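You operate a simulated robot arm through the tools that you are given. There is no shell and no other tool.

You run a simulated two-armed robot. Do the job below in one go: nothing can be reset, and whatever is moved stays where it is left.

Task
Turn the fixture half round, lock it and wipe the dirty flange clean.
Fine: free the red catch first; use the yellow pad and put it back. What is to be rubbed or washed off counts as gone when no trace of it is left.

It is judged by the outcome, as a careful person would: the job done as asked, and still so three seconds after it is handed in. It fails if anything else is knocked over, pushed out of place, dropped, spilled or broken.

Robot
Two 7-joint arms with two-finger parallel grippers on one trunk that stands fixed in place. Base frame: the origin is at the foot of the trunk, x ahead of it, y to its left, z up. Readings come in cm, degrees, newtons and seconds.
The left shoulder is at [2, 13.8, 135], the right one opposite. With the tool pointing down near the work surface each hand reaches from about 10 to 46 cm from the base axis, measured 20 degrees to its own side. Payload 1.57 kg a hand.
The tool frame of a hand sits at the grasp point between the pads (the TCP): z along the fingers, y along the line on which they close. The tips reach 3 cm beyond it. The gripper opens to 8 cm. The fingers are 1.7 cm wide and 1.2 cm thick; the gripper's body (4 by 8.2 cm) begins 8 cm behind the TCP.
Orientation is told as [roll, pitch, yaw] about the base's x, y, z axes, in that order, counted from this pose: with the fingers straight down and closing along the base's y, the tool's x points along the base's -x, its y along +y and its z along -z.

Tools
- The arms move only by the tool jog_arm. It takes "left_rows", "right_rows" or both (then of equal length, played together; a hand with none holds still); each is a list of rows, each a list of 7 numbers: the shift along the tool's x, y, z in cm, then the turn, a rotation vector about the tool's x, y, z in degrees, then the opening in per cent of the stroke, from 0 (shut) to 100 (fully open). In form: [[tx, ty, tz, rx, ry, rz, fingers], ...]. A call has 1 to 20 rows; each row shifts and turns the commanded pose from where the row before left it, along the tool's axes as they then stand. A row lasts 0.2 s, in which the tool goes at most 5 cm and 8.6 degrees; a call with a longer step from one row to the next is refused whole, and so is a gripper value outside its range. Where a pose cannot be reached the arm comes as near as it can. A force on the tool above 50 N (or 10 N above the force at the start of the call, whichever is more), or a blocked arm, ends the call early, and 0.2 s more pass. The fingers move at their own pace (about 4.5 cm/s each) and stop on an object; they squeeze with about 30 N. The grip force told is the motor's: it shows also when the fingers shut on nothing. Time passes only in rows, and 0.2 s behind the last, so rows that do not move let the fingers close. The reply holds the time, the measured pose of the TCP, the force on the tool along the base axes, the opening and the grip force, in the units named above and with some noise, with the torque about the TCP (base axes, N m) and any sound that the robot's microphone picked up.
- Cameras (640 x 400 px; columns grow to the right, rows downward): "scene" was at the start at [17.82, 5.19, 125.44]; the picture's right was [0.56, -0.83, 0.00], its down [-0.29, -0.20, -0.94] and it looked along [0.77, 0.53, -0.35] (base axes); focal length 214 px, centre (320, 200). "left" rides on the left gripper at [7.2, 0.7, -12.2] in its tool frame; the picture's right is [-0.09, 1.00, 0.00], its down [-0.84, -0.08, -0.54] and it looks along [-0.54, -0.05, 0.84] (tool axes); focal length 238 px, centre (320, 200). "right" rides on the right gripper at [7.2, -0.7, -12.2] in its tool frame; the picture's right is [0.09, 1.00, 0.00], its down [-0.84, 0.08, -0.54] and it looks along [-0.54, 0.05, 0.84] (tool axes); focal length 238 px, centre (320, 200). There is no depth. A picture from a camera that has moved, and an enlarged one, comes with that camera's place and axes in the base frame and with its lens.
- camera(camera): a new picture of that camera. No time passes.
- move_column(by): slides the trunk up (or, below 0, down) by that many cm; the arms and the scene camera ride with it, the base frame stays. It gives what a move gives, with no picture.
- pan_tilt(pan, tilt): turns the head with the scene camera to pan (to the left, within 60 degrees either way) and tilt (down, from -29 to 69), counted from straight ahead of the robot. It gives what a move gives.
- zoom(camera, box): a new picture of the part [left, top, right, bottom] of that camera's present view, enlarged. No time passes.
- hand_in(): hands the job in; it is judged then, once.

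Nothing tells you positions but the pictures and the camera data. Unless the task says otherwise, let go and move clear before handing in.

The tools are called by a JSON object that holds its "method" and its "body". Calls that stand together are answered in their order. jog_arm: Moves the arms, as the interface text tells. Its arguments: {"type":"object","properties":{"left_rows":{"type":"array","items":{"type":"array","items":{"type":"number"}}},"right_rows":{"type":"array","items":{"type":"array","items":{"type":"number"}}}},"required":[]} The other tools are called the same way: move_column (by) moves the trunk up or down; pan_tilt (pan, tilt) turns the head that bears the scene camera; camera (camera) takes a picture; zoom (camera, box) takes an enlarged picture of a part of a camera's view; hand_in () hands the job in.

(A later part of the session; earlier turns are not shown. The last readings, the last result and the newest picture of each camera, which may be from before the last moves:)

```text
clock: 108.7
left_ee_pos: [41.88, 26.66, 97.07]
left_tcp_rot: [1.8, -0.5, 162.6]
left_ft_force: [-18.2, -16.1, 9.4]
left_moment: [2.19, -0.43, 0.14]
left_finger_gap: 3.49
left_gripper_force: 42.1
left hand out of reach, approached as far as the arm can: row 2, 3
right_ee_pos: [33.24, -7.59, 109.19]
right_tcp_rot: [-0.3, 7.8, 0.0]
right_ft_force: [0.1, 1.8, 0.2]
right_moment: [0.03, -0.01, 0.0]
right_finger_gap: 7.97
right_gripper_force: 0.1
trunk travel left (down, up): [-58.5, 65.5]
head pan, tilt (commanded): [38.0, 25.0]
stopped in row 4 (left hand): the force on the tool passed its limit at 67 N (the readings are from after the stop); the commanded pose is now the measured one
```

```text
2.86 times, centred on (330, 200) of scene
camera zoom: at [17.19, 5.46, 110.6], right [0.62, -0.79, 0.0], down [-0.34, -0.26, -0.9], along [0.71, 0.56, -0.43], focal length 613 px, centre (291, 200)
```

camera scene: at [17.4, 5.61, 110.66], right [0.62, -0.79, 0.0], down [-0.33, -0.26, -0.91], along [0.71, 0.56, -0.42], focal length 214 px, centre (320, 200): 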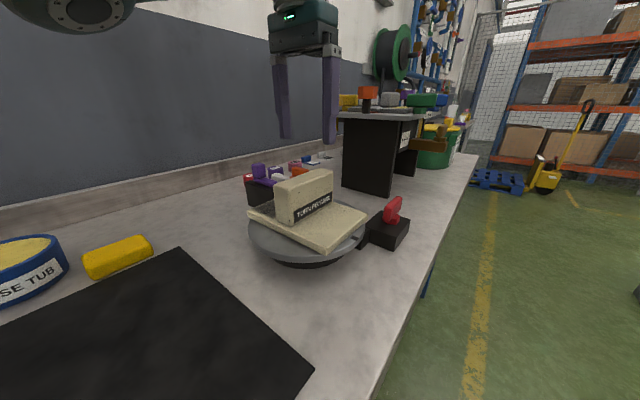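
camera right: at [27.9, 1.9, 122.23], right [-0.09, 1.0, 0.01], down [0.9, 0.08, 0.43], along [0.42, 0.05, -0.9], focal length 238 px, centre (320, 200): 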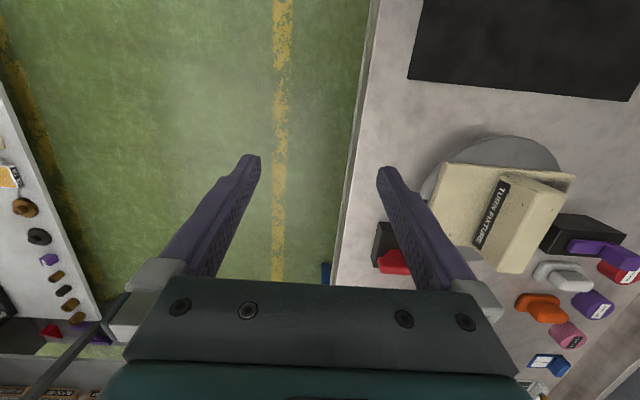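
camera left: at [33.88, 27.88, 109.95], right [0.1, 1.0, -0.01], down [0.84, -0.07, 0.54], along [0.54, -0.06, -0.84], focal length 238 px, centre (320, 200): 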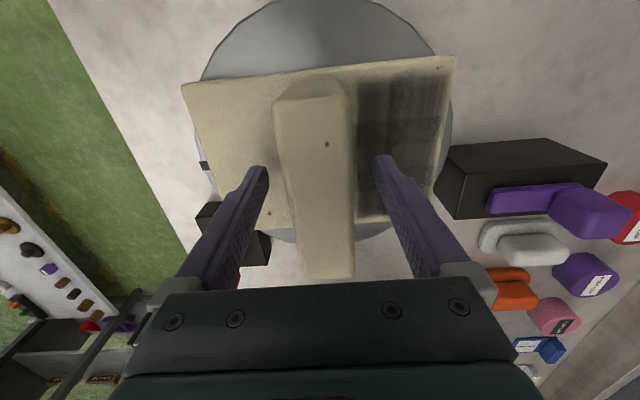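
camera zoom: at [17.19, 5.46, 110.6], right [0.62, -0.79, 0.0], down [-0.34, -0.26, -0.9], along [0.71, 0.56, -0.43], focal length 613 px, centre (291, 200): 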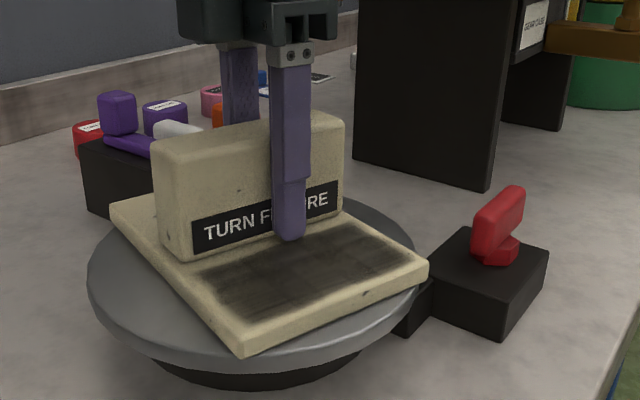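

The hand's wrist range ended at about 161°. I release, lift clear, unwind the wrist, and will re-grip for the remaining ~19°.

{"method": "jog_arm", "body": {"left_rows": [[0, 0, 0, 0, 0, 0, 60], [0, 0, 0, 0, 0, 0, 90], [0, 0, 0, 0, 0, 0, 90], [0, 0, -1.5, 0, 0, 0, 90], [0, 0, -1.5, 0, 0, 0, 90], [0, 0, -1.5, 0, 0, 0, 90], [0, 0, -1.5, 0, 0, 0, 90], [0, 0, -1.5, 0, 0, 0, 90], [0, 0, -1.5, 0, 0, 0, 90]]}}

{"method": "zoom", "body": {"camera": "scene", "box": [230, 130, 430, 270]}}

```text
clock: 110.7
left_ee_pos: [44.23, 28.43, 105.47]
left_tcp_rot: [1.4, -0.1, 162.8]
left_ft_force: [0.0, -1.2, -0.7]
left_moment: [0.02, -0.04, -0.01]
left_finger_gap: 7.22
left_gripper_force: 0.0
left hand out of reach, approached as far as the arm can: row 4, 5, 6, 7, 9
right_ee_pos: [33.55, -7.5, 109.19]
right_tcp_rot: [-0.3, 7.7, 0.0]
right_ft_force: [0.3, -0.2, -0.5]
right_moment: [0.01, 0.0, 0.0]
right_finger_gap: 8.01
right_gripper_force: 0.1
trunk travel left (down, up): [-58.5, 65.5]
head pan, tilt (commanded): [38.0, 25.0]
```

```text
2.86 times, centred on (330, 200) of scene
camera zoom: at [17.4, 5.62, 110.67], right [0.62, -0.79, 0.0], down [-0.33, -0.26, -0.91], along [0.71, 0.56, -0.42], focal length 613 px, centre (291, 200)
```

zoom: 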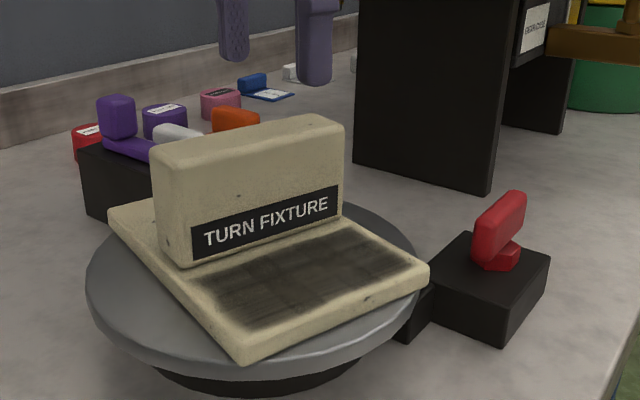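

{"method": "jog_arm", "body": {"left_rows": [[0, 0, 0, 0, 0, 8, 90], [0, 0, 0, 0, 0, 8, 90], [0, 0, 0, 0, 0, 8, 90], [0, 0, 0, 0, 0, 8, 90], [0, 0, 0, 0, 0, 8, 90], [0, 0, 0, 0, 0, 8, 90], [0, 0, 0, 0, 0, 8, 90], [0, 0, 0, 0, 0, 8, 90], [0, 0, 0, 0, 0, 8, 90], [0, 0, 0, 0, 0, 8, 90], [0, 0, 0, 0, 0, 8, 90], [0, 0, 0, 0, 0, 8, 90], [0, 0, 0, 0, 0, 8, 90], [0, 0, 0, 0, 0, 8, 90], [0, 0, 0, 0, 0, 8, 90], [0, 0, 0, 0, 0, 8, 90], [0, 0, 0, 0, 0, 8, 90], [0, 0, 0, 0, 0, 8, 90], [0, 0, 0, 0, 0, 8, 90]]}}

{"method": "camera", "body": {"camera": "left"}}

```text
clock: 114.7
left_ee_pos: [44.28, 28.26, 105.5]
left_tcp_rot: [-1.1, 0.7, 10.6]
left_ft_force: [-0.3, 0.5, 0.3]
left_moment: [0.01, 0.0, 0.01]
left_finger_gap: 7.18
left_gripper_force: 0.0
right_ee_pos: [33.49, -7.47, 109.18]
right_tcp_rot: [-0.3, 7.6, 0.0]
right_ft_force: [0.6, -0.5, 0.1]
right_moment: [-0.02, -0.01, -0.01]
right_finger_gap: 7.97
right_gripper_force: 0.0
trunk travel left (down, up): [-58.5, 65.5]
head pan, tilt (commanded): [38.0, 25.0]
```

```text
taken
camera left: at [37.22, 28.05, 117.8], right [-0.09, 1.0, -0.02], down [0.84, 0.09, 0.53], along [0.53, 0.03, -0.85], focal length 238 px, centre (320, 200)
```

left: 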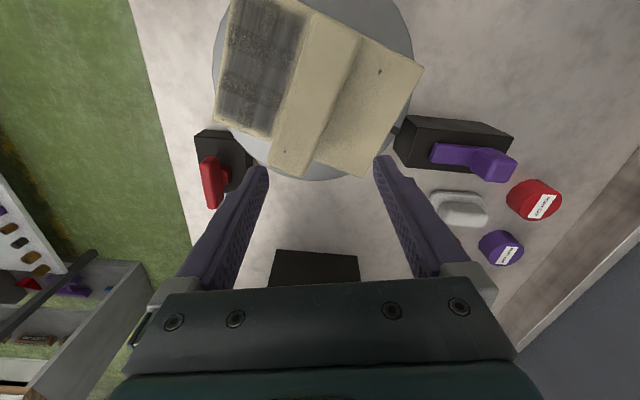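

{"method": "jog_arm", "body": {"left_rows": [[0, 0, 0, 0, 0, 7.1, 90], [0, 0, 0, 0, 0, 7.1, 90], [0, 0, 0, 0, 0, 7.1, 90], [0, 0, 0, 0, 0, 7.1, 90], [1.37, -1.05, 0, 0, 0, 0, 90], [1.37, -1.05, 0, 0, 0, 0, 90], [0, 0, 0, 0, 0, 0, 90]]}}

{"method": "camera", "body": {"camera": "left"}}

```text
clock: 116.3
left_ee_pos: [41.08, 27.1, 105.59]
left_tcp_rot: [-1.4, 0.0, -17.7]
left_ft_force: [-0.3, 1.1, -0.1]
left_moment: [0.0, 0.02, 0.04]
left_finger_gap: 7.2
left_gripper_force: 0.1
right_ee_pos: [33.48, -7.54, 109.34]
right_tcp_rot: [-0.3, 7.6, 0.1]
right_ft_force: [0.8, 1.0, 0.0]
right_moment: [-0.01, -0.01, -0.01]
right_finger_gap: 7.99
right_gripper_force: 0.1
trunk travel left (down, up): [-58.5, 65.5]
head pan, tilt (commanded): [38.0, 25.0]
```

```text
taken
camera left: at [34.49, 30.37, 117.78], right [0.39, 0.92, -0.02], down [0.78, -0.32, 0.54], along [0.49, -0.23, -0.84], focal length 238 px, centre (320, 200)
```

left: 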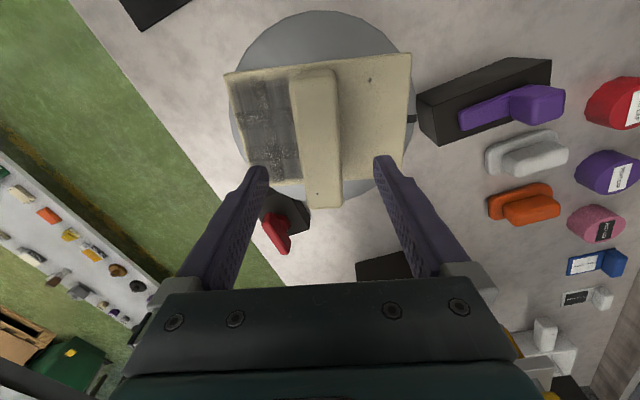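

Aligned with the handle. I descend, grip and turn the last ~18°.

{"method": "jog_arm", "body": {"left_rows": [[0, 0, 1.6, 0, 0, 0, 90], [0, 0, 1.6, 0, 0, 0, 90], [0, 0, 1.6, 0, 0, 0, 90], [0, 0, 1.6, 0, 0, 0, 90], [0, 0, 1.4, 0, 0, 0, 90], [0, 0, 0, 0, 0, 0, 90], [0, 0, 0, 0, 0, 0, 40], [0, 0, 0, 0, 0, 0, 0], [0, 0, 0, 0, 0, 0, 0], [0, 0, 0, 0, 0, 0, 0]]}}

{"method": "jog_arm", "body": {"left_rows": [[0, 0, 0, 0, 0, -3, 0], [0, 0, 0, 0, 0, -3, 0], [0, 0, 0, 0, 0, -3, 0], [0, 0, 0, 0, 0, -3, 0], [0, 0, 0, 0, 0, 0, 0]]}}

```text
clock: 118.5
left_ee_pos: [41.11, 26.88, 97.77]
left_tcp_rot: [-1.2, -0.1, -17.6]
left_ft_force: [0.1, 0.1, -2.9]
left_moment: [1.11, -0.68, 0.01]
left_finger_gap: 3.48
left_gripper_force: 28.8
right_ee_pos: [33.37, -7.53, 109.21]
right_tcp_rot: [-0.2, 7.5, 0.0]
right_ft_force: [0.0, -0.6, 0.0]
right_moment: [-0.02, 0.02, -0.02]
right_finger_gap: 8.01
right_gripper_force: 0.1
trunk travel left (down, up): [-58.5, 65.5]
head pan, tilt (commanded): [38.0, 25.0]
```

```text
clock: 119.7
left_ee_pos: [41.0, 27.06, 97.73]
left_tcp_rot: [-1.4, 0.2, -5.6]
left_ft_force: [6.6, 2.4, -13.6]
left_moment: [2.11, -1.42, 0.09]
left_finger_gap: 3.47
left_gripper_force: 41.7
right_ee_pos: [33.55, -7.55, 109.35]
right_tcp_rot: [-0.3, 7.6, -0.1]
right_ft_force: [1.0, 0.1, 0.8]
right_moment: [0.0, 0.01, 0.0]
right_finger_gap: 8.0
right_gripper_force: 0.0
trunk travel left (down, up): [-58.5, 65.5]
head pan, tilt (commanded): [38.0, 25.0]
```

{"method": "jog_arm", "body": {"left_rows": [[0, 0, 0, 0, 0, -2, 0], [0, 0, 0, 0, 0, -1.5, 0], [0, 0, 0, 0, 0, -1.5, 0], [0, 0, 0, 0, 0, -1, 0], [0, 0, 0, 0, 0, 0, 0]]}}

{"method": "zoom", "body": {"camera": "scene", "box": [230, 130, 430, 270]}}

```text
clock: 120.9
left_ee_pos: [41.04, 26.99, 97.74]
left_tcp_rot: [-1.2, 0.5, 0.3]
left_ft_force: [8.2, 3.1, -15.8]
left_moment: [2.36, -0.43, -0.88]
left_finger_gap: 3.47
left_gripper_force: 41.8
right_ee_pos: [33.66, -7.56, 109.2]
right_tcp_rot: [-0.3, 7.6, -0.1]
right_ft_force: [0.1, 0.8, -0.4]
right_moment: [0.01, -0.04, -0.01]
right_finger_gap: 7.99
right_gripper_force: 0.0
trunk travel left (down, up): [-58.5, 65.5]
head pan, tilt (commanded): [38.0, 25.0]
```

```text
2.86 times, centred on (330, 200) of scene
camera zoom: at [17.42, 5.63, 110.67], right [0.62, -0.79, 0.0], down [-0.33, -0.26, -0.91], along [0.71, 0.56, -0.42], focal length 613 px, centre (291, 200)
```

zoom: 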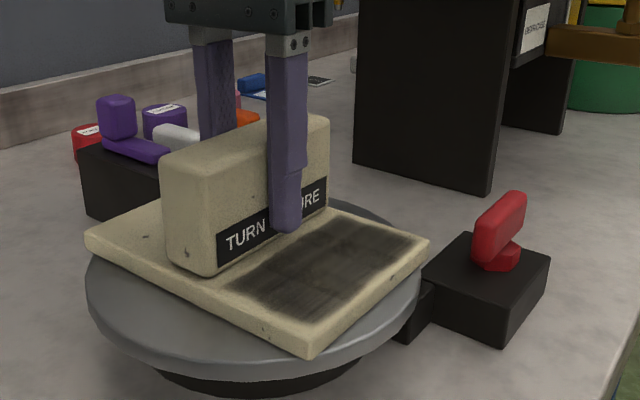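

There's a firm stop at half a turn. I release, lift and look at the result and at the purple piece.

{"method": "jog_arm", "body": {"left_rows": [[0, 0, 0, 0, 0, 0, 60], [0, 0, 0, 0, 0, 0, 90], [0, 0, 0, 0, 0, 0, 90], [0, 0, -1.5, 0, 0, 0, 90], [0, 0, -1.5, 0, 0, 0, 90], [0, 0, -1.5, 0, 0, 0, 90], [0, 0, -1.5, 0, 0, 0, 90], [0, 0, -1.5, 0, 0, 0, 90], [0, 0, -1.5, 0, 0, 0, 90], [0, 0, -1.5, 0, 0, 0, 90]]}}

{"method": "camera", "body": {"camera": "left"}}

{"method": "zoom", "body": {"camera": "scene", "box": [230, 130, 430, 270]}}

```text
clock: 123.1
left_ee_pos: [41.07, 27.16, 108.28]
left_tcp_rot: [-1.4, 0.5, 0.3]
left_ft_force: [-0.1, -0.8, -0.1]
left_moment: [-0.03, 0.0, 0.0]
left_finger_gap: 7.2
left_gripper_force: 0.0
right_ee_pos: [33.55, -7.61, 109.19]
right_tcp_rot: [-0.3, 7.6, 0.0]
right_ft_force: [0.7, -0.2, -0.1]
right_moment: [0.01, -0.03, -0.01]
right_finger_gap: 8.01
right_gripper_force: 0.0
trunk travel left (down, up): [-58.5, 65.5]
head pan, tilt (commanded): [38.0, 25.0]
```

```text
taken
camera left: at [34.01, 28.18, 120.52], right [0.09, 1.0, -0.02], down [0.84, -0.06, 0.54], along [0.53, -0.07, -0.84], focal length 238 px, centre (320, 200)
```

left: 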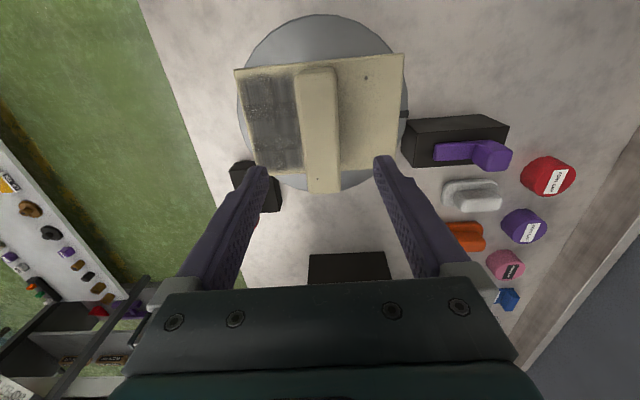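

```text
2.86 times, centred on (330, 200) of scene
camera zoom: at [17.4, 5.62, 110.67], right [0.62, -0.79, 0.0], down [-0.33, -0.26, -0.91], along [0.71, 0.56, -0.42], focal length 613 px, centre (291, 200)
```

zoom: 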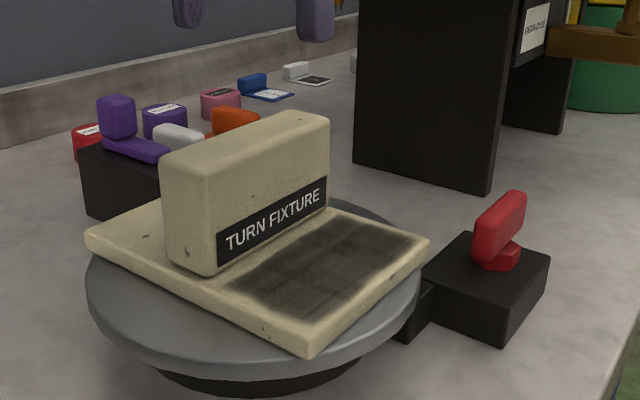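

{"method": "zoom", "body": {"camera": "left", "box": [370, 70, 530, 200]}}

{"method": "zoom", "body": {"camera": "left", "box": [230, 10, 420, 200]}}

{"method": "zoom", "body": {"camera": "scene", "box": [245, 145, 315, 215]}}

```text
3.08 times, centred on (450, 135) of left
camera zoom: at [34.01, 28.18, 120.52], right [0.09, 1.0, -0.02], down [0.84, -0.06, 0.54], along [0.53, -0.07, -0.84], focal length 733 px, centre (-80, 400)
```

zoom: 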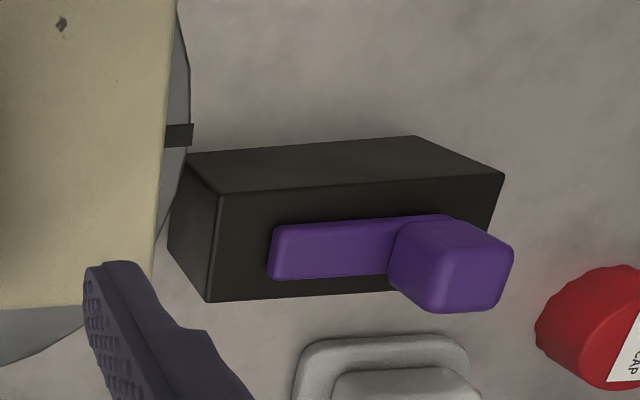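

```text
2.11 times, centred on (325, 105) of left
camera zoom: at [34.01, 28.18, 120.52], right [0.09, 1.0, -0.02], down [0.84, -0.06, 0.54], along [0.53, -0.07, -0.84], focal length 502 px, centre (310, 400)
```

zoom: 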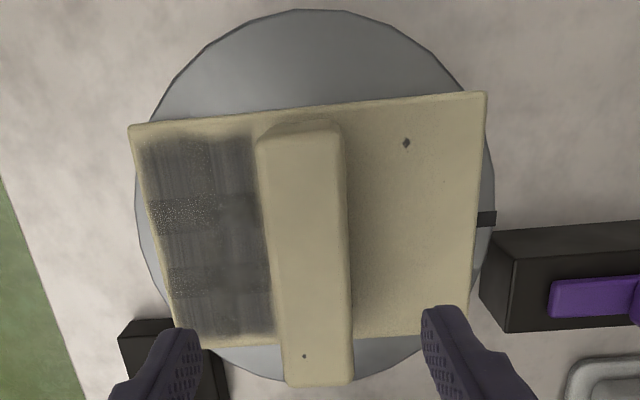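

```text
5.71 times, centred on (280, 180) of scene
camera zoom: at [17.4, 5.62, 110.67], right [0.62, -0.79, 0.0], down [-0.33, -0.26, -0.91], along [0.71, 0.56, -0.42], focal length 1226 px, centre (549, 314)
```

zoom: 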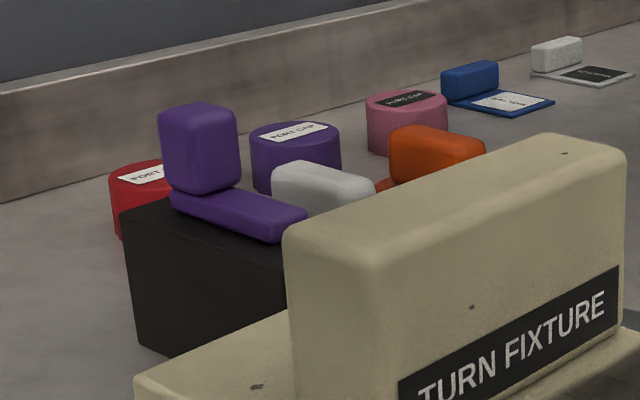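

The rim tab now sits right beside the purple bolt's housing, so the purple slide at [45.3, 45.2, 96] looks like the lock for this half‑round position. I'll pitch the hand and move toward it to test it gently.

{"method": "jog_arm", "body": {"left_rows": [[0, 0, 0, 0, -5, 0, 90], [0, 0, 0, 0, -5, 0, 90], [0, 0, 0, 0, -5, 0, 90], [0, 0, 0, 0, -5, 0, 90], [0, 0, 0, 0, -5, 0, 90], [-0.36, 2, 0.17, 0, 0, 0, 90], [-0.36, 2, 0.17, 0, 0, 0, 90], [-0.36, 2, 0.17, 0, 0, 0, 90], [-0.36, 2, 0.17, 0, 0, 0, 90], [-0.36, 2, 0.17, 0, 0, 0, 90], [0, 0, 0, 0, 0, 0, 90]]}}

{"method": "jog_arm", "body": {"left_rows": [[0, 0, 0, 0, -5, 0, 90], [0, 0, 0, 0, -5, 0, 90], [0, 0, 0, 0, -5, 0, 90], [0, 0, 0, 0, -5, 0, 90], [0, 0, 0, 0, 0, 0, 90]]}}

```text
clock: 125.5
left_ee_pos: [43.07, 37.26, 107.99]
left_tcp_rot: [-1.3, -24.6, 0.9]
left_ft_force: [-0.5, -0.3, 0.2]
left_moment: [0.02, 0.03, 0.01]
left_finger_gap: 7.19
left_gripper_force: 0.2
right_ee_pos: [33.49, -7.48, 109.09]
right_tcp_rot: [-0.3, 7.6, 0.0]
right_ft_force: [0.0, -0.1, -0.1]
right_moment: [-0.02, -0.02, 0.04]
right_finger_gap: 7.99
right_gripper_force: 0.1
trunk travel left (down, up): [-58.5, 65.5]
head pan, tilt (commanded): [38.0, 25.0]
```

```text
clock: 126.7
left_ee_pos: [43.02, 37.23, 108.05]
left_tcp_rot: [-1.9, -44.5, 1.5]
left_ft_force: [-0.4, -0.7, 0.2]
left_moment: [0.0, -0.04, -0.03]
left_finger_gap: 7.18
left_gripper_force: 0.0
right_ee_pos: [33.49, -7.49, 109.25]
right_tcp_rot: [-0.3, 7.7, 0.0]
right_ft_force: [0.2, 1.0, -0.3]
right_moment: [0.0, -0.02, -0.02]
right_finger_gap: 8.01
right_gripper_force: 0.1
trunk travel left (down, up): [-58.5, 65.5]
head pan, tilt (commanded): [38.0, 25.0]
```

{"method": "jog_arm", "body": {"left_rows": [[0.115, 2, 0.94, 0, 0, 0, 90], [0.115, 2, 0.94, 0, 0, 0, 90], [0.115, 2, 0.94, 0, 0, 0, 90], [0.115, 2, 0.94, 0, 0, 0, 90], [0, 0, 0, 0, 0, 0, 90]]}}

{"method": "camera", "body": {"camera": "left"}}

{"method": "zoom", "body": {"camera": "scene", "box": [220, 110, 340, 220]}}

```text
clock: 127.9
left_ee_pos: [45.41, 45.31, 104.92]
left_tcp_rot: [-1.9, -44.5, 1.6]
left_ft_force: [0.8, -0.3, 0.0]
left_moment: [-0.01, 0.01, 0.03]
left_finger_gap: 7.19
left_gripper_force: 0.0
right_ee_pos: [33.58, -7.54, 109.2]
right_tcp_rot: [-0.3, 7.7, 0.0]
right_ft_force: [-0.2, -0.1, 0.1]
right_moment: [0.01, 0.02, 0.02]
right_finger_gap: 8.02
right_gripper_force: 0.0
trunk travel left (down, up): [-58.5, 65.5]
head pan, tilt (commanded): [38.0, 25.0]
```

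```text
taken
camera left: at [31.64, 45.97, 108.48], right [0.06, 1.0, 0.04], down [0.22, -0.05, 0.97], along [0.97, -0.05, -0.22], focal length 238 px, centre (320, 200)
```

left: 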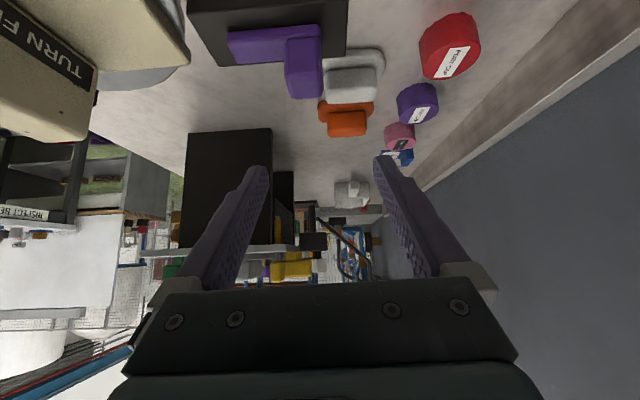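

```text
3.64 times, centred on (280, 165) of scene
camera zoom: at [17.4, 5.61, 110.67], right [0.62, -0.79, 0.0], down [-0.33, -0.26, -0.91], along [0.71, 0.56, -0.42], focal length 780 px, centre (466, 327)
```

zoom: 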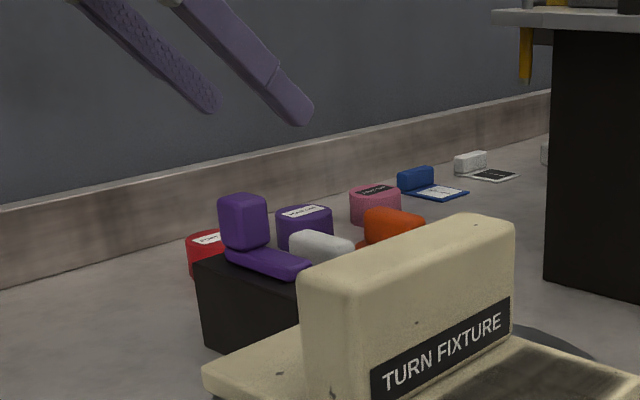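

{"method": "zoom", "body": {"camera": "left", "box": [180, 0, 400, 140]}}

```text
2.86 times, centred on (290, 70) of left
camera zoom: at [31.64, 45.97, 108.48], right [0.06, 1.0, 0.04], down [0.22, -0.05, 0.97], along [0.97, -0.05, -0.22], focal length 681 px, centre (406, 571)
```

zoom: 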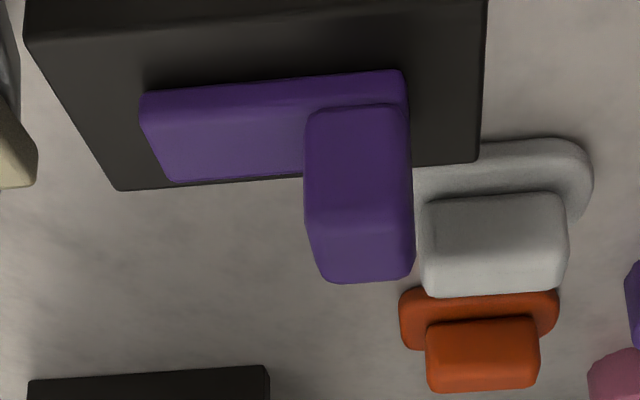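

Purple handle measured at x 44.6–46.2, y 43.3–45.8, z 94.4–97.8. I lower the open fingers around it.

{"method": "jog_arm", "body": {"left_rows": [[1.05, -0.15, 1.07, 0, 0, 0, 90], [1.05, -0.15, 1.07, 0, 0, 0, 90], [1.05, -0.15, 1.07, 0, 0, 0, 90], [1.05, -0.15, 1.07, 0, 0, 0, 90], [1.05, -0.15, 1.07, 0, 0, 0, 90], [0, 0, 0, 0, 0, 0, 90]]}}

{"method": "zoom", "body": {"camera": "scene", "box": [220, 110, 340, 220]}}

{"method": "zoom", "body": {"camera": "left", "box": [180, 60, 460, 240]}}

```text
clock: 129.3
left_ee_pos: [45.41, 44.14, 97.31]
left_tcp_rot: [-1.8, -44.5, 1.7]
left_ft_force: [-0.2, 0.2, -0.1]
left_moment: [0.03, 0.03, 0.0]
left_finger_gap: 7.22
left_gripper_force: 0.1
right_ee_pos: [33.39, -7.45, 109.29]
right_tcp_rot: [-0.3, 7.5, 0.0]
right_ft_force: [-0.4, 0.6, 0.0]
right_moment: [-0.03, 0.0, -0.02]
right_finger_gap: 7.97
right_gripper_force: 0.1
trunk travel left (down, up): [-58.5, 65.5]
head pan, tilt (commanded): [38.0, 25.0]
```

```text
3.64 times, centred on (280, 165) of scene
camera zoom: at [17.39, 5.61, 110.67], right [0.62, -0.79, 0.0], down [-0.33, -0.26, -0.91], along [0.71, 0.56, -0.42], focal length 780 px, centre (466, 327)
```

zoom: 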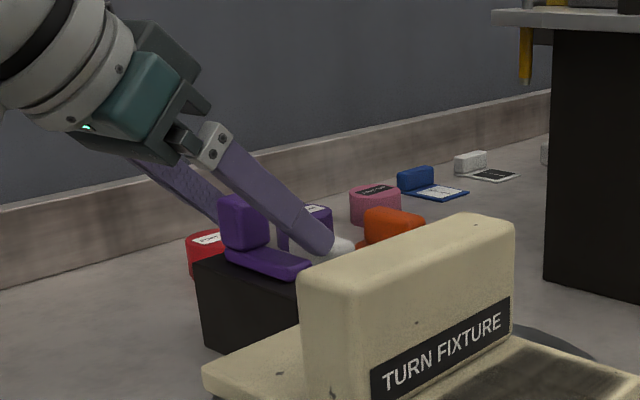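

```text
2.22 times, centred on (320, 150) of left
camera zoom: at [31.64, 45.02, 100.96], right [0.06, 1.0, 0.04], down [0.22, -0.05, 0.97], along [0.97, -0.05, -0.22], focal length 530 px, centre (320, 311)
```

zoom: 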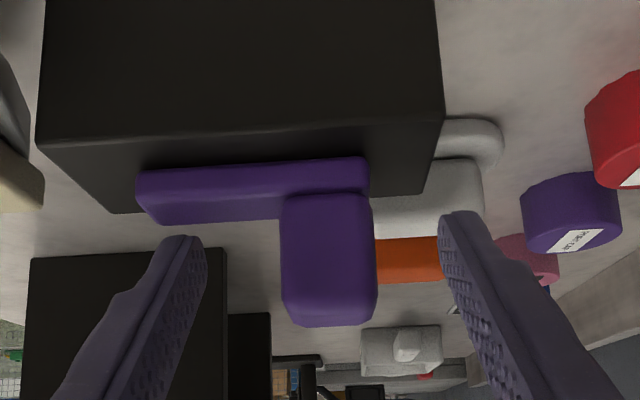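

{"method": "jog_arm", "body": {"left_rows": [[0, 0.15, 0, 0, 0, 0, 60], [0, 0, 0, 0, 0, 0, 25], [0, 0, 0, 0, 0, 0, 0], [0, 0, 0, 0, 0, 0, 0], [0, 0, 0, 0, 0, 0, 0]]}}

{"method": "zoom", "body": {"camera": "left", "box": [180, 60, 460, 240]}}

```text
clock: 130.5
left_ee_pos: [45.34, 44.39, 97.41]
left_tcp_rot: [-1.7, -44.5, 1.5]
left_ft_force: [0.6, -0.3, -1.3]
left_moment: [0.57, -0.04, 0.0]
left_finger_gap: 2.4
left_gripper_force: 31.6
right_ee_pos: [33.4, -7.59, 109.18]
right_tcp_rot: [-0.3, 7.6, 0.0]
right_ft_force: [-0.3, 0.7, 0.9]
right_moment: [-0.01, -0.04, -0.01]
right_finger_gap: 8.0
right_gripper_force: 0.1
trunk travel left (down, up): [-58.5, 65.5]
head pan, tilt (commanded): [38.0, 25.0]
```

```text
2.22 times, centred on (320, 150) of left
camera zoom: at [31.6, 45.2, 100.99], right [0.06, 1.0, 0.04], down [0.22, -0.06, 0.97], along [0.97, -0.05, -0.22], focal length 530 px, centre (320, 311)
```

zoom: 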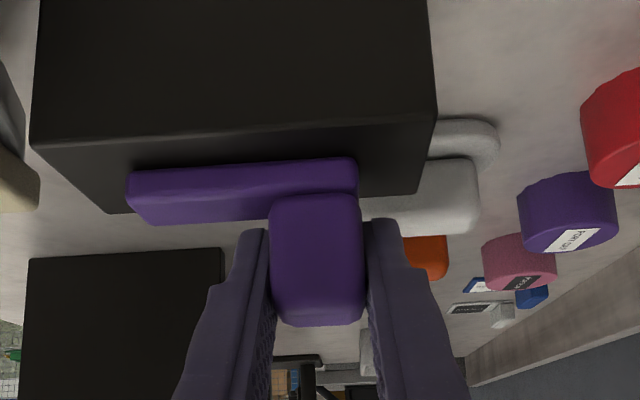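

Gripped. Gentle test: 0.6 cm toward the disc (−y).

{"method": "jog_arm", "body": {"left_rows": [[0, -0.2, 0, 0, 0, 0, 0], [0, -0.2, 0, 0, 0, 0, 0], [0, -0.2, 0, 0, 0, 0, 0], [0, 0, 0, 0, 0, 0, 0]]}}

{"method": "zoom", "body": {"camera": "left", "box": [180, 60, 460, 240]}}

```text
clock: 131.5
left_ee_pos: [45.26, 43.85, 97.36]
left_tcp_rot: [-1.8, -44.5, 1.6]
left_ft_force: [1.7, 0.6, -4.5]
left_moment: [0.99, -0.1, -0.09]
left_finger_gap: 2.36
left_gripper_force: 35.5
right_ee_pos: [33.54, -7.56, 109.32]
right_tcp_rot: [-0.2, 7.7, 0.0]
right_ft_force: [0.2, 1.0, 0.1]
right_moment: [0.0, -0.01, 0.03]
right_finger_gap: 7.99
right_gripper_force: 0.0
trunk travel left (down, up): [-58.5, 65.5]
head pan, tilt (commanded): [38.0, 25.0]
```

```text
2.22 times, centred on (320, 150) of left
camera zoom: at [31.6, 44.58, 101.0], right [0.06, 1.0, 0.04], down [0.22, -0.05, 0.97], along [0.97, -0.05, -0.22], focal length 530 px, centre (320, 311)
```

zoom: 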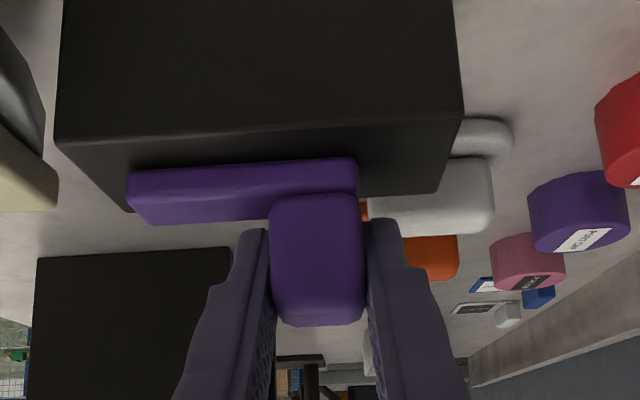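

It slides freely along −y—so it is a slide bolt. I keep sliding in small steps and watch for its end stop.

{"method": "jog_arm", "body": {"left_rows": [[0, -0.25, 0, 0, 0, 0, 0], [0, -0.25, 0, 0, 0, 0, 0], [0, -0.25, 0, 0, 0, 0, 0], [0, -0.25, 0, 0, 0, 0, 0], [0, 0, 0, 0, 0, 0, 0]]}}

{"method": "jog_arm", "body": {"left_rows": [[0, -0.25, 0, 0, 0, 0, 0], [0, -0.25, 0, 0, 0, 0, 0], [0, -0.25, 0, 0, 0, 0, 0], [0, 0, 0, 0, 0, 0, 0]]}}

{"method": "zoom", "body": {"camera": "left", "box": [180, 60, 460, 240]}}

{"method": "zoom", "body": {"camera": "scene", "box": [220, 110, 340, 220]}}

```text
clock: 132.7
left_ee_pos: [45.27, 42.7, 97.31]
left_tcp_rot: [-1.9, -44.5, 1.7]
left_ft_force: [4.0, 0.8, -8.2]
left_moment: [0.95, 0.14, -0.01]
left_finger_gap: 2.37
left_gripper_force: 36.0
right_ee_pos: [33.58, -7.5, 109.19]
right_tcp_rot: [-0.4, 7.6, 0.0]
right_ft_force: [0.4, 1.1, 0.1]
right_moment: [-0.02, 0.01, 0.0]
right_finger_gap: 8.01
right_gripper_force: 0.2
trunk travel left (down, up): [-58.5, 65.5]
head pan, tilt (commanded): [38.0, 25.0]
```

```text
clock: 133.7
left_ee_pos: [45.37, 41.92, 97.37]
left_tcp_rot: [-1.8, -44.5, 1.6]
left_ft_force: [5.6, 0.9, -8.5]
left_moment: [0.96, 0.39, -0.02]
left_finger_gap: 2.36
left_gripper_force: 36.0
right_ee_pos: [33.53, -7.55, 109.24]
right_tcp_rot: [-0.2, 7.6, 0.0]
right_ft_force: [0.1, 0.1, -0.1]
right_moment: [-0.02, -0.01, 0.0]
right_finger_gap: 8.0
right_gripper_force: 0.1
trunk travel left (down, up): [-58.5, 65.5]
head pan, tilt (commanded): [38.0, 25.0]
```

```text
2.22 times, centred on (320, 150) of left
camera zoom: at [31.6, 42.76, 101.01], right [0.06, 1.0, 0.04], down [0.22, -0.05, 0.97], along [0.97, -0.05, -0.22], focal length 530 px, centre (320, 311)
```

zoom: 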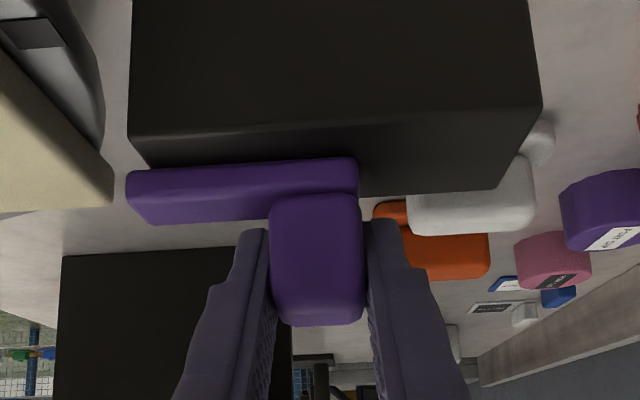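

```text
3.64 times, centred on (280, 165) of scene
camera zoom: at [17.4, 5.57, 110.67], right [0.62, -0.79, 0.0], down [-0.33, -0.26, -0.91], along [0.71, 0.56, -0.42], focal length 780 px, centre (466, 327)
```

zoom: 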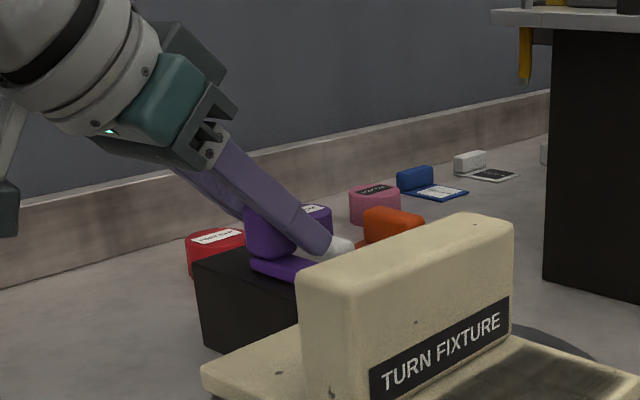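

{"method": "jog_arm", "body": {"left_rows": [[0, -0.2, 0, 0, 0, 0, 0], [0, -0.2, 0, 0, 0, 0, 0], [0, -0.2, 0, 0, 0, 0, 0], [0, 0, 0, 0, 0, 0, 0]]}}

{"method": "zoom", "body": {"camera": "left", "box": [180, 60, 460, 240]}}

```text
clock: 134.7
left_ee_pos: [45.4, 41.36, 97.19]
left_tcp_rot: [-1.9, -44.5, 1.6]
left_ft_force: [3.3, 0.4, -10.5]
left_moment: [0.96, -0.03, 0.0]
left_finger_gap: 2.41
left_gripper_force: 36.2
right_ee_pos: [33.51, -7.66, 109.22]
right_tcp_rot: [-0.3, 7.6, 0.0]
right_ft_force: [-0.2, 1.1, 0.0]
right_moment: [0.0, 0.01, 0.02]
right_finger_gap: 7.98
right_gripper_force: 0.1
trunk travel left (down, up): [-58.5, 65.5]
head pan, tilt (commanded): [38.0, 25.0]
```

```text
2.22 times, centred on (320, 150) of left
camera zoom: at [31.6, 42.18, 101.01], right [0.06, 1.0, 0.04], down [0.22, -0.05, 0.97], along [0.97, -0.05, -0.22], focal length 530 px, centre (320, 311)
```

zoom: 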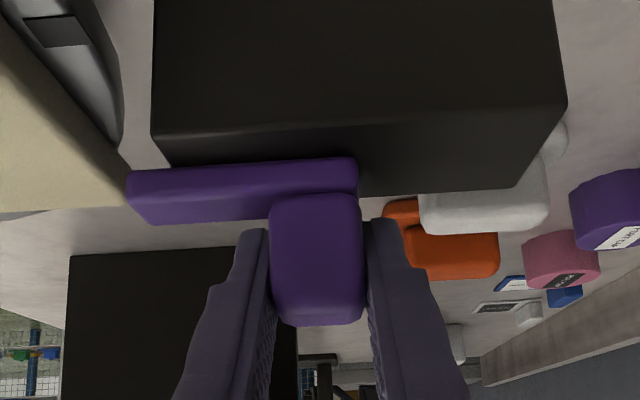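

{"method": "jog_arm", "body": {"left_rows": [[0, -0.2, 0, 0, 0, 0, 0], [0, -0.2, 0, 0, 0, 0, 0], [0, 0, 0, 0, 0, 0, 0]]}}

{"method": "jog_arm", "body": {"left_rows": [[0, -0.2, 0, 0, 0, 0, 0], [0, -0.2, 0, 0, 0, 0, 0], [0, 0, 0, 0, 0, 0, 0]]}}

{"method": "zoom", "body": {"camera": "left", "box": [180, 60, 460, 240]}}

```text
clock: 135.5
left_ee_pos: [45.32, 40.92, 97.29]
left_tcp_rot: [-1.9, -44.5, 1.7]
left_ft_force: [3.4, 1.1, -10.3]
left_moment: [0.9, 0.12, 0.05]
left_finger_gap: 2.41
left_gripper_force: 36.3
right_ee_pos: [33.44, -7.54, 109.26]
right_tcp_rot: [-0.3, 7.6, 0.0]
right_ft_force: [-0.4, 0.9, -0.5]
right_moment: [0.01, -0.01, -0.01]
right_finger_gap: 8.0
right_gripper_force: 0.0
trunk travel left (down, up): [-58.5, 65.5]
head pan, tilt (commanded): [38.0, 25.0]
```

```text
clock: 136.3
left_ee_pos: [45.35, 40.65, 97.3]
left_tcp_rot: [-1.8, -44.5, 1.7]
left_ft_force: [5.1, 1.4, -12.3]
left_moment: [0.92, 0.06, 0.01]
left_finger_gap: 2.39
left_gripper_force: 36.3
right_ee_pos: [33.59, -7.52, 109.16]
right_tcp_rot: [-0.3, 7.7, -0.1]
right_ft_force: [0.7, 0.0, -0.5]
right_moment: [0.02, 0.05, -0.03]
right_finger_gap: 8.01
right_gripper_force: 0.0
trunk travel left (down, up): [-58.5, 65.5]
head pan, tilt (commanded): [38.0, 25.0]
```

```text
2.22 times, centred on (320, 150) of left
camera zoom: at [31.6, 41.37, 101.01], right [0.06, 1.0, 0.04], down [0.22, -0.05, 0.97], along [0.97, -0.05, -0.22], focal length 530 px, centre (320, 311)
```

zoom: 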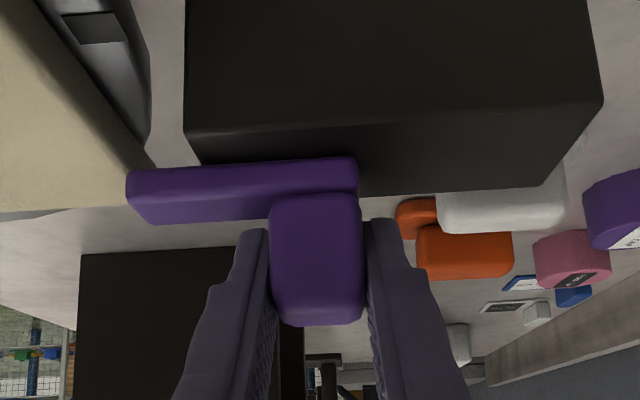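

{"method": "jog_arm", "body": {"left_rows": [[0, -0.2, 0, 0, 0, 0, 0], [0, -0.2, 0, 0, 0, 0, 0], [0, -0.2, 0, 0, 0, 0, 0], [0, 0, 0, 0, 0, 0, 0]]}}

{"method": "zoom", "body": {"camera": "left", "box": [180, 60, 460, 240]}}

```text
clock: 137.3
left_ee_pos: [45.26, 40.05, 97.4]
left_tcp_rot: [-1.9, -44.5, 1.7]
left_ft_force: [6.5, -0.1, -15.1]
left_moment: [0.91, -0.23, -0.01]
left_finger_gap: 2.37
left_gripper_force: 35.8
right_ee_pos: [33.44, -7.61, 109.16]
right_tcp_rot: [-0.3, 7.6, 0.0]
right_ft_force: [-0.4, -0.3, -0.3]
right_moment: [0.0, 0.04, -0.03]
right_finger_gap: 7.99
right_gripper_force: 0.1
trunk travel left (down, up): [-58.5, 65.5]
head pan, tilt (commanded): [38.0, 25.0]
```

```text
2.22 times, centred on (320, 150) of left
camera zoom: at [31.6, 40.73, 101.03], right [0.06, 1.0, 0.04], down [0.22, -0.05, 0.97], along [0.97, -0.05, -0.22], focal length 530 px, centre (320, 311)
```

zoom: 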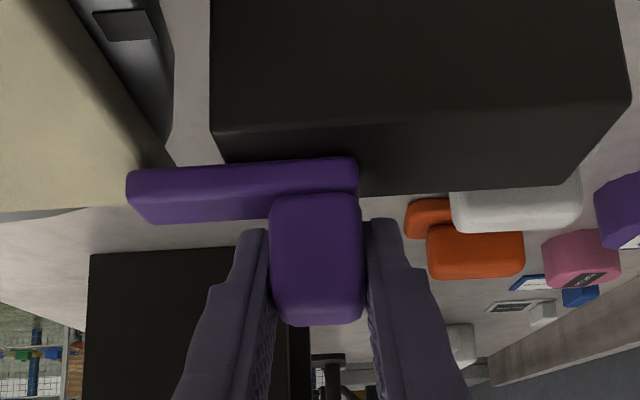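

{"method": "jog_arm", "body": {"left_rows": [[-0.05, -0.2, -0.05, 0, 0, 0, 0], [0, -0.2, 0, 0, 0, 0, 0], [0, -0.2, 0, 0, 0, 0, 0], [0, 0, 0, 0, 0, 0, 0]]}}

{"method": "jog_arm", "body": {"left_rows": [[0, -0.2, 0, 0, 0, 0, 0], [0, -0.2, 0, 0, 0, 0, 0], [0, 0, 0, 0, 0, 0, 0]]}}

{"method": "zoom", "body": {"camera": "left", "box": [180, 60, 460, 240]}}

```text
clock: 138.3
left_ee_pos: [45.24, 39.55, 97.26]
left_tcp_rot: [-1.8, -44.3, 1.7]
left_ft_force: [11.7, 7.8, -25.1]
left_moment: [0.77, 0.12, -0.04]
left_finger_gap: 2.4
left_gripper_force: 35.9
right_ee_pos: [33.59, -7.49, 109.15]
right_tcp_rot: [-0.3, 7.6, 0.1]
right_ft_force: [-0.2, 1.3, 0.1]
right_moment: [0.01, 0.02, 0.0]
right_finger_gap: 8.0
right_gripper_force: 0.1
trunk travel left (down, up): [-58.5, 65.5]
head pan, tilt (commanded): [38.0, 25.0]
```

```text
clock: 139.1
left_ee_pos: [45.33, 39.52, 97.52]
left_tcp_rot: [-1.4, -44.4, 1.6]
left_ft_force: [7.5, 20.8, -25.2]
left_moment: [0.48, 0.04, -0.21]
left_finger_gap: 2.37
left_gripper_force: 36.5
right_ee_pos: [33.42, -7.42, 109.15]
right_tcp_rot: [-0.2, 7.6, 0.0]
right_ft_force: [0.3, 0.0, -0.7]
right_moment: [-0.02, 0.0, 0.0]
right_finger_gap: 8.01
right_gripper_force: 0.0
trunk travel left (down, up): [-58.5, 65.5]
head pan, tilt (commanded): [38.0, 25.0]
```

```text
2.22 times, centred on (320, 150) of left
camera zoom: at [31.54, 40.15, 101.22], right [0.05, 1.0, 0.05], down [0.22, -0.06, 0.97], along [0.97, -0.04, -0.22], focal length 530 px, centre (320, 311)
```

zoom: 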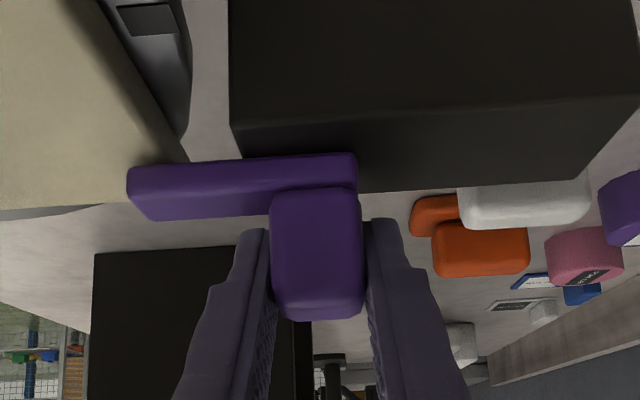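

The bolt met its end stop after ~5 cm of travel, its tip now over the plate corner. I let go and back off, then check that the fixture is really held.

{"method": "jog_arm", "body": {"left_rows": [[0, 0, 0, 0, 0, 0, 40], [0, 0, 0, 0, 0, 0, 80], [0, 0, 0, 0, 0, 0, 80], [-1.0, 0, -1.0, 0, 0, 0, 80], [-1.0, 0, -1.0, 0, 0, 0, 80], [-1.0, 0, -1.0, 0, 0, 0, 80], [-1.0, 0, -1.0, 0, 0, 0, 80], [-1.0, 0, -1.0, 0, 0, 0, 80], [-1.0, 0, -1.0, 0, 0, 0, 80], [-1.0, 0, -1.0, 0, 0, 0, 80]]}}

{"method": "camera", "body": {"camera": "left"}}

{"method": "zoom", "body": {"camera": "scene", "box": [220, 110, 420, 250]}}

```text
clock: 141.3
left_ee_pos: [45.46, 39.17, 107.52]
left_tcp_rot: [-1.8, -44.6, 1.7]
left_ft_force: [-0.2, -0.4, 0.7]
left_moment: [0.0, 0.02, 0.03]
left_finger_gap: 6.4
left_gripper_force: 0.1
right_ee_pos: [33.34, -7.55, 109.16]
right_tcp_rot: [-0.3, 7.6, 0.0]
right_ft_force: [0.1, 0.7, -0.2]
right_moment: [0.01, 0.03, -0.04]
right_finger_gap: 8.01
right_gripper_force: 0.2
trunk travel left (down, up): [-58.5, 65.5]
head pan, tilt (commanded): [38.0, 25.0]
```

```text
taken
camera left: at [31.69, 40.03, 111.13], right [0.06, 1.0, 0.04], down [0.22, -0.05, 0.97], along [0.97, -0.05, -0.22], focal length 238 px, centre (320, 200)
```

left: 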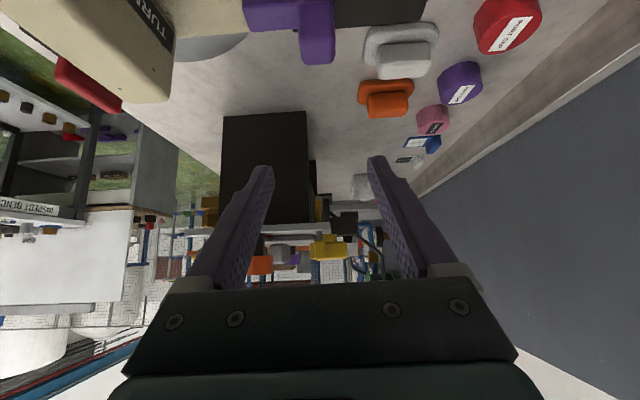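

```text
2.86 times, centred on (320, 180) of scene
camera zoom: at [17.4, 5.62, 110.67], right [0.62, -0.79, 0.0], down [-0.33, -0.26, -0.91], along [0.71, 0.56, -0.42], focal length 613 px, centre (320, 257)
```

zoom: 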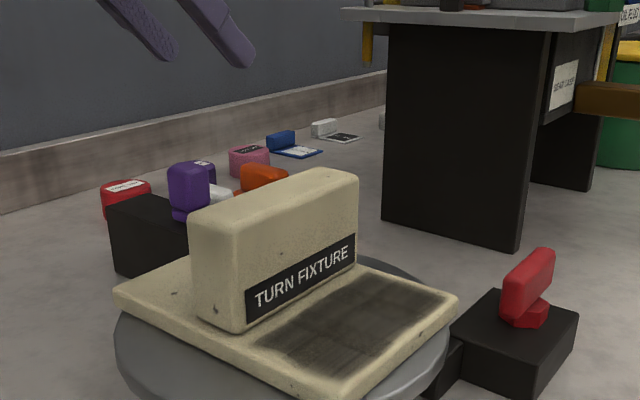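

The bolt is forward. I go back over the handle to test gently that the fixture is held.

{"method": "jog_arm", "body": {"left_rows": [[0, 0, 0, 0, 5, 0, 90], [0, 0, 0, 0, 5, 0, 90], [0, 0, 0, 0, 5, 0, 90], [0, 0, 0, 0, 5, 0, 90], [0.62, -2, -0.41, 0, 0, 0, 90], [0.62, -2, -0.41, 0, 0, 0, 90], [0.62, -2, -0.41, 0, 0, 0, 90], [0.62, -2, -0.41, 0, 0, 0, 90], [0.62, -2, -0.41, 0, 0, 0, 90], [0.62, -2, -0.41, 0, 0, 0, 90], [0, 0, 0, 0, 4.9, 0, 90], [0, 0, 0, 0, 4.9, 0, 90], [0, 0, 0, 0, 4.9, 0, 90], [0, 0, 0, 0, 4.9, 0, 90], [0, 0, 0, 0, 4.9, 0, 90], [0, 0, 0, 0, 0, 0, 90]]}}

{"method": "camera", "body": {"camera": "left"}}

```text
clock: 144.7
left_ee_pos: [41.06, 27.2, 108.27]
left_tcp_rot: [-1.3, 0.0, 0.4]
left_ft_force: [0.5, 0.6, 0.7]
left_moment: [0.01, 0.0, -0.02]
left_finger_gap: 7.19
left_gripper_force: 0.0
right_ee_pos: [33.57, -7.54, 109.28]
right_tcp_rot: [-0.4, 7.5, 0.0]
right_ft_force: [0.3, -0.5, -0.1]
right_moment: [-0.03, -0.01, 0.0]
right_finger_gap: 7.99
right_gripper_force: 0.1
trunk travel left (down, up): [-58.5, 65.5]
head pan, tilt (commanded): [38.0, 25.0]
```

```text
taken
camera left: at [33.85, 28.29, 120.62], right [0.09, 1.0, -0.02], down [0.84, -0.06, 0.54], along [0.54, -0.07, -0.84], focal length 238 px, centre (320, 200)
```

left: 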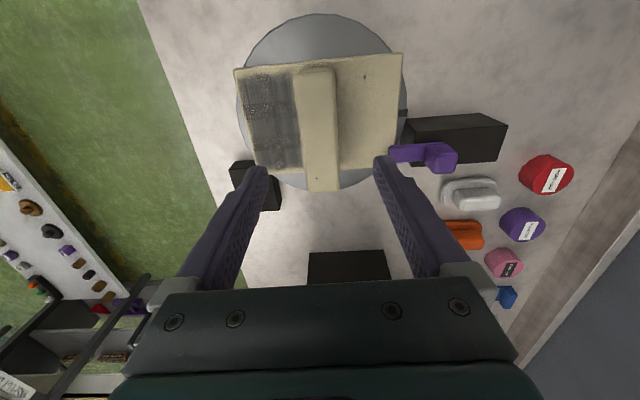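

{"method": "jog_arm", "body": {"left_rows": [[0, -0.05, 1.8, 0, 0, 0, 90], [0, 0, 1.8, 0, 0, 0, 90], [0, 0, 1.8, 0, 0, 0, 90], [0, 0, 1.8, 0, 0, 0, 90], [0, 0, 1.8, 0, 0, 0, 90], [0, 0, 1.4, 0, 0, 0, 90], [0, 0, 0, 0, 0, 0, 40], [0, 0, 0, 0, 0, 0, 0], [0, 0, 0, 0, 0, 0, 0], [0, 0, 0, 0, 0, 0, 0]]}}

{"method": "jog_arm", "body": {"left_rows": [[0, 0, 0, 0, 0, 1, 0], [0, 0, 0, 0, 0, 1, 0], [0, 0, 0, 0, 0, 1, 0], [0, 0, 0, 0, 0, 0, 0]]}}

{"method": "camera", "body": {"camera": "left"}}

```text
clock: 146.9
left_ee_pos: [41.16, 26.95, 98.03]
left_tcp_rot: [-1.3, -0.1, 0.3]
left_ft_force: [1.2, -1.9, -2.1]
left_moment: [1.15, -0.04, -0.28]
left_finger_gap: 3.49
left_gripper_force: 28.8
right_ee_pos: [33.45, -7.5, 109.18]
right_tcp_rot: [-0.3, 7.6, 0.0]
right_ft_force: [0.2, -0.4, 0.1]
right_moment: [0.03, -0.02, 0.0]
right_finger_gap: 7.99
right_gripper_force: 0.1
trunk travel left (down, up): [-58.5, 65.5]
head pan, tilt (commanded): [38.0, 25.0]
```

```text
clock: 147.9
left_ee_pos: [41.13, 26.97, 97.99]
left_tcp_rot: [-1.2, 0.0, -2.6]
left_ft_force: [3.1, -2.8, -4.0]
left_moment: [2.53, 0.89, 0.1]
left_finger_gap: 3.46
left_gripper_force: 41.8
right_ee_pos: [33.48, -7.52, 109.17]
right_tcp_rot: [-0.3, 7.6, 0.0]
right_ft_force: [0.0, 1.2, 0.6]
right_moment: [-0.02, 0.02, -0.02]
right_finger_gap: 8.0
right_gripper_force: 0.1
trunk travel left (down, up): [-58.5, 65.5]
head pan, tilt (commanded): [38.0, 25.0]
```

```text
taken
camera left: at [33.94, 28.41, 110.18], right [0.14, 0.99, -0.02], down [0.83, -0.1, 0.54], along [0.54, -0.09, -0.84], focal length 238 px, centre (320, 200)
```

left: 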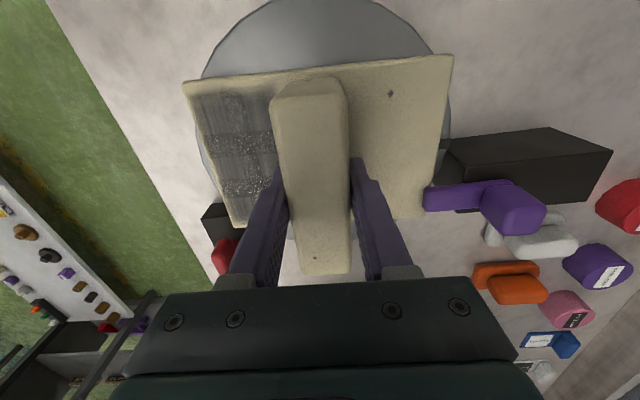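

{"method": "jog_arm", "body": {"left_rows": [[0, 0, 0, 0, 0, 1, 0], [0, 0, 0, 0, 0, 1, 0], [0, 0, 0, 0, 0, 1, 0], [0, 0, 0, 0, 0, 0, 0]]}}

{"method": "zoom", "body": {"camera": "left", "box": [400, 100, 640, 260]}}

{"method": "zoom", "body": {"camera": "scene", "box": [220, 110, 420, 250]}}

```text
clock: 148.9
left_ee_pos: [41.03, 26.95, 98.01]
left_tcp_rot: [-1.3, -0.2, -5.8]
left_ft_force: [2.3, 0.9, -3.3]
left_moment: [2.12, 0.62, -0.06]
left_finger_gap: 3.48
left_gripper_force: 42.0
right_ee_pos: [33.38, -7.62, 109.14]
right_tcp_rot: [-0.3, 7.7, 0.0]
right_ft_force: [-0.2, -0.1, -0.2]
right_moment: [0.0, 0.0, -0.02]
right_finger_gap: 8.01
right_gripper_force: 0.0
trunk travel left (down, up): [-58.5, 65.5]
head pan, tilt (commanded): [38.0, 25.0]
```

```text
2.50 times, centred on (520, 180) of left
camera zoom: at [33.99, 28.78, 110.17], right [0.19, 0.98, -0.02], down [0.82, -0.15, 0.55], along [0.53, -0.12, -0.84], focal length 596 px, centre (-180, 250)
```

zoom: 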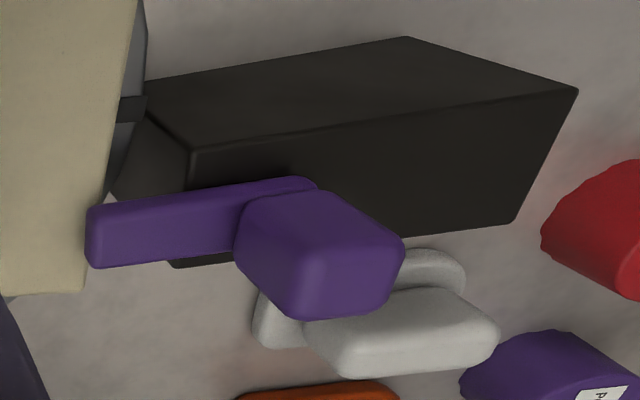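

```text
2.86 times, centred on (320, 180) of scene
camera zoom: at [17.38, 5.63, 110.67], right [0.62, -0.79, 0.0], down [-0.33, -0.26, -0.91], along [0.71, 0.56, -0.42], focal length 613 px, centre (320, 257)
```

zoom: 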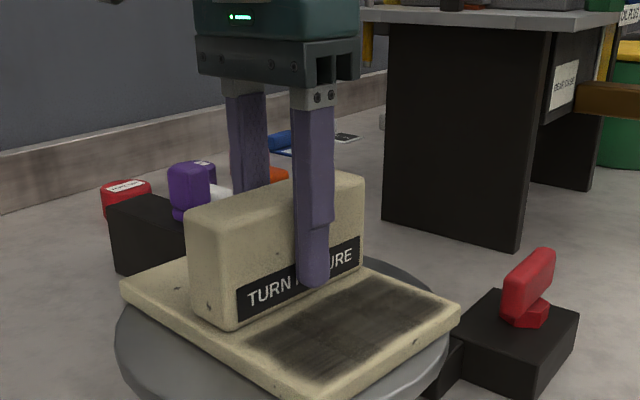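

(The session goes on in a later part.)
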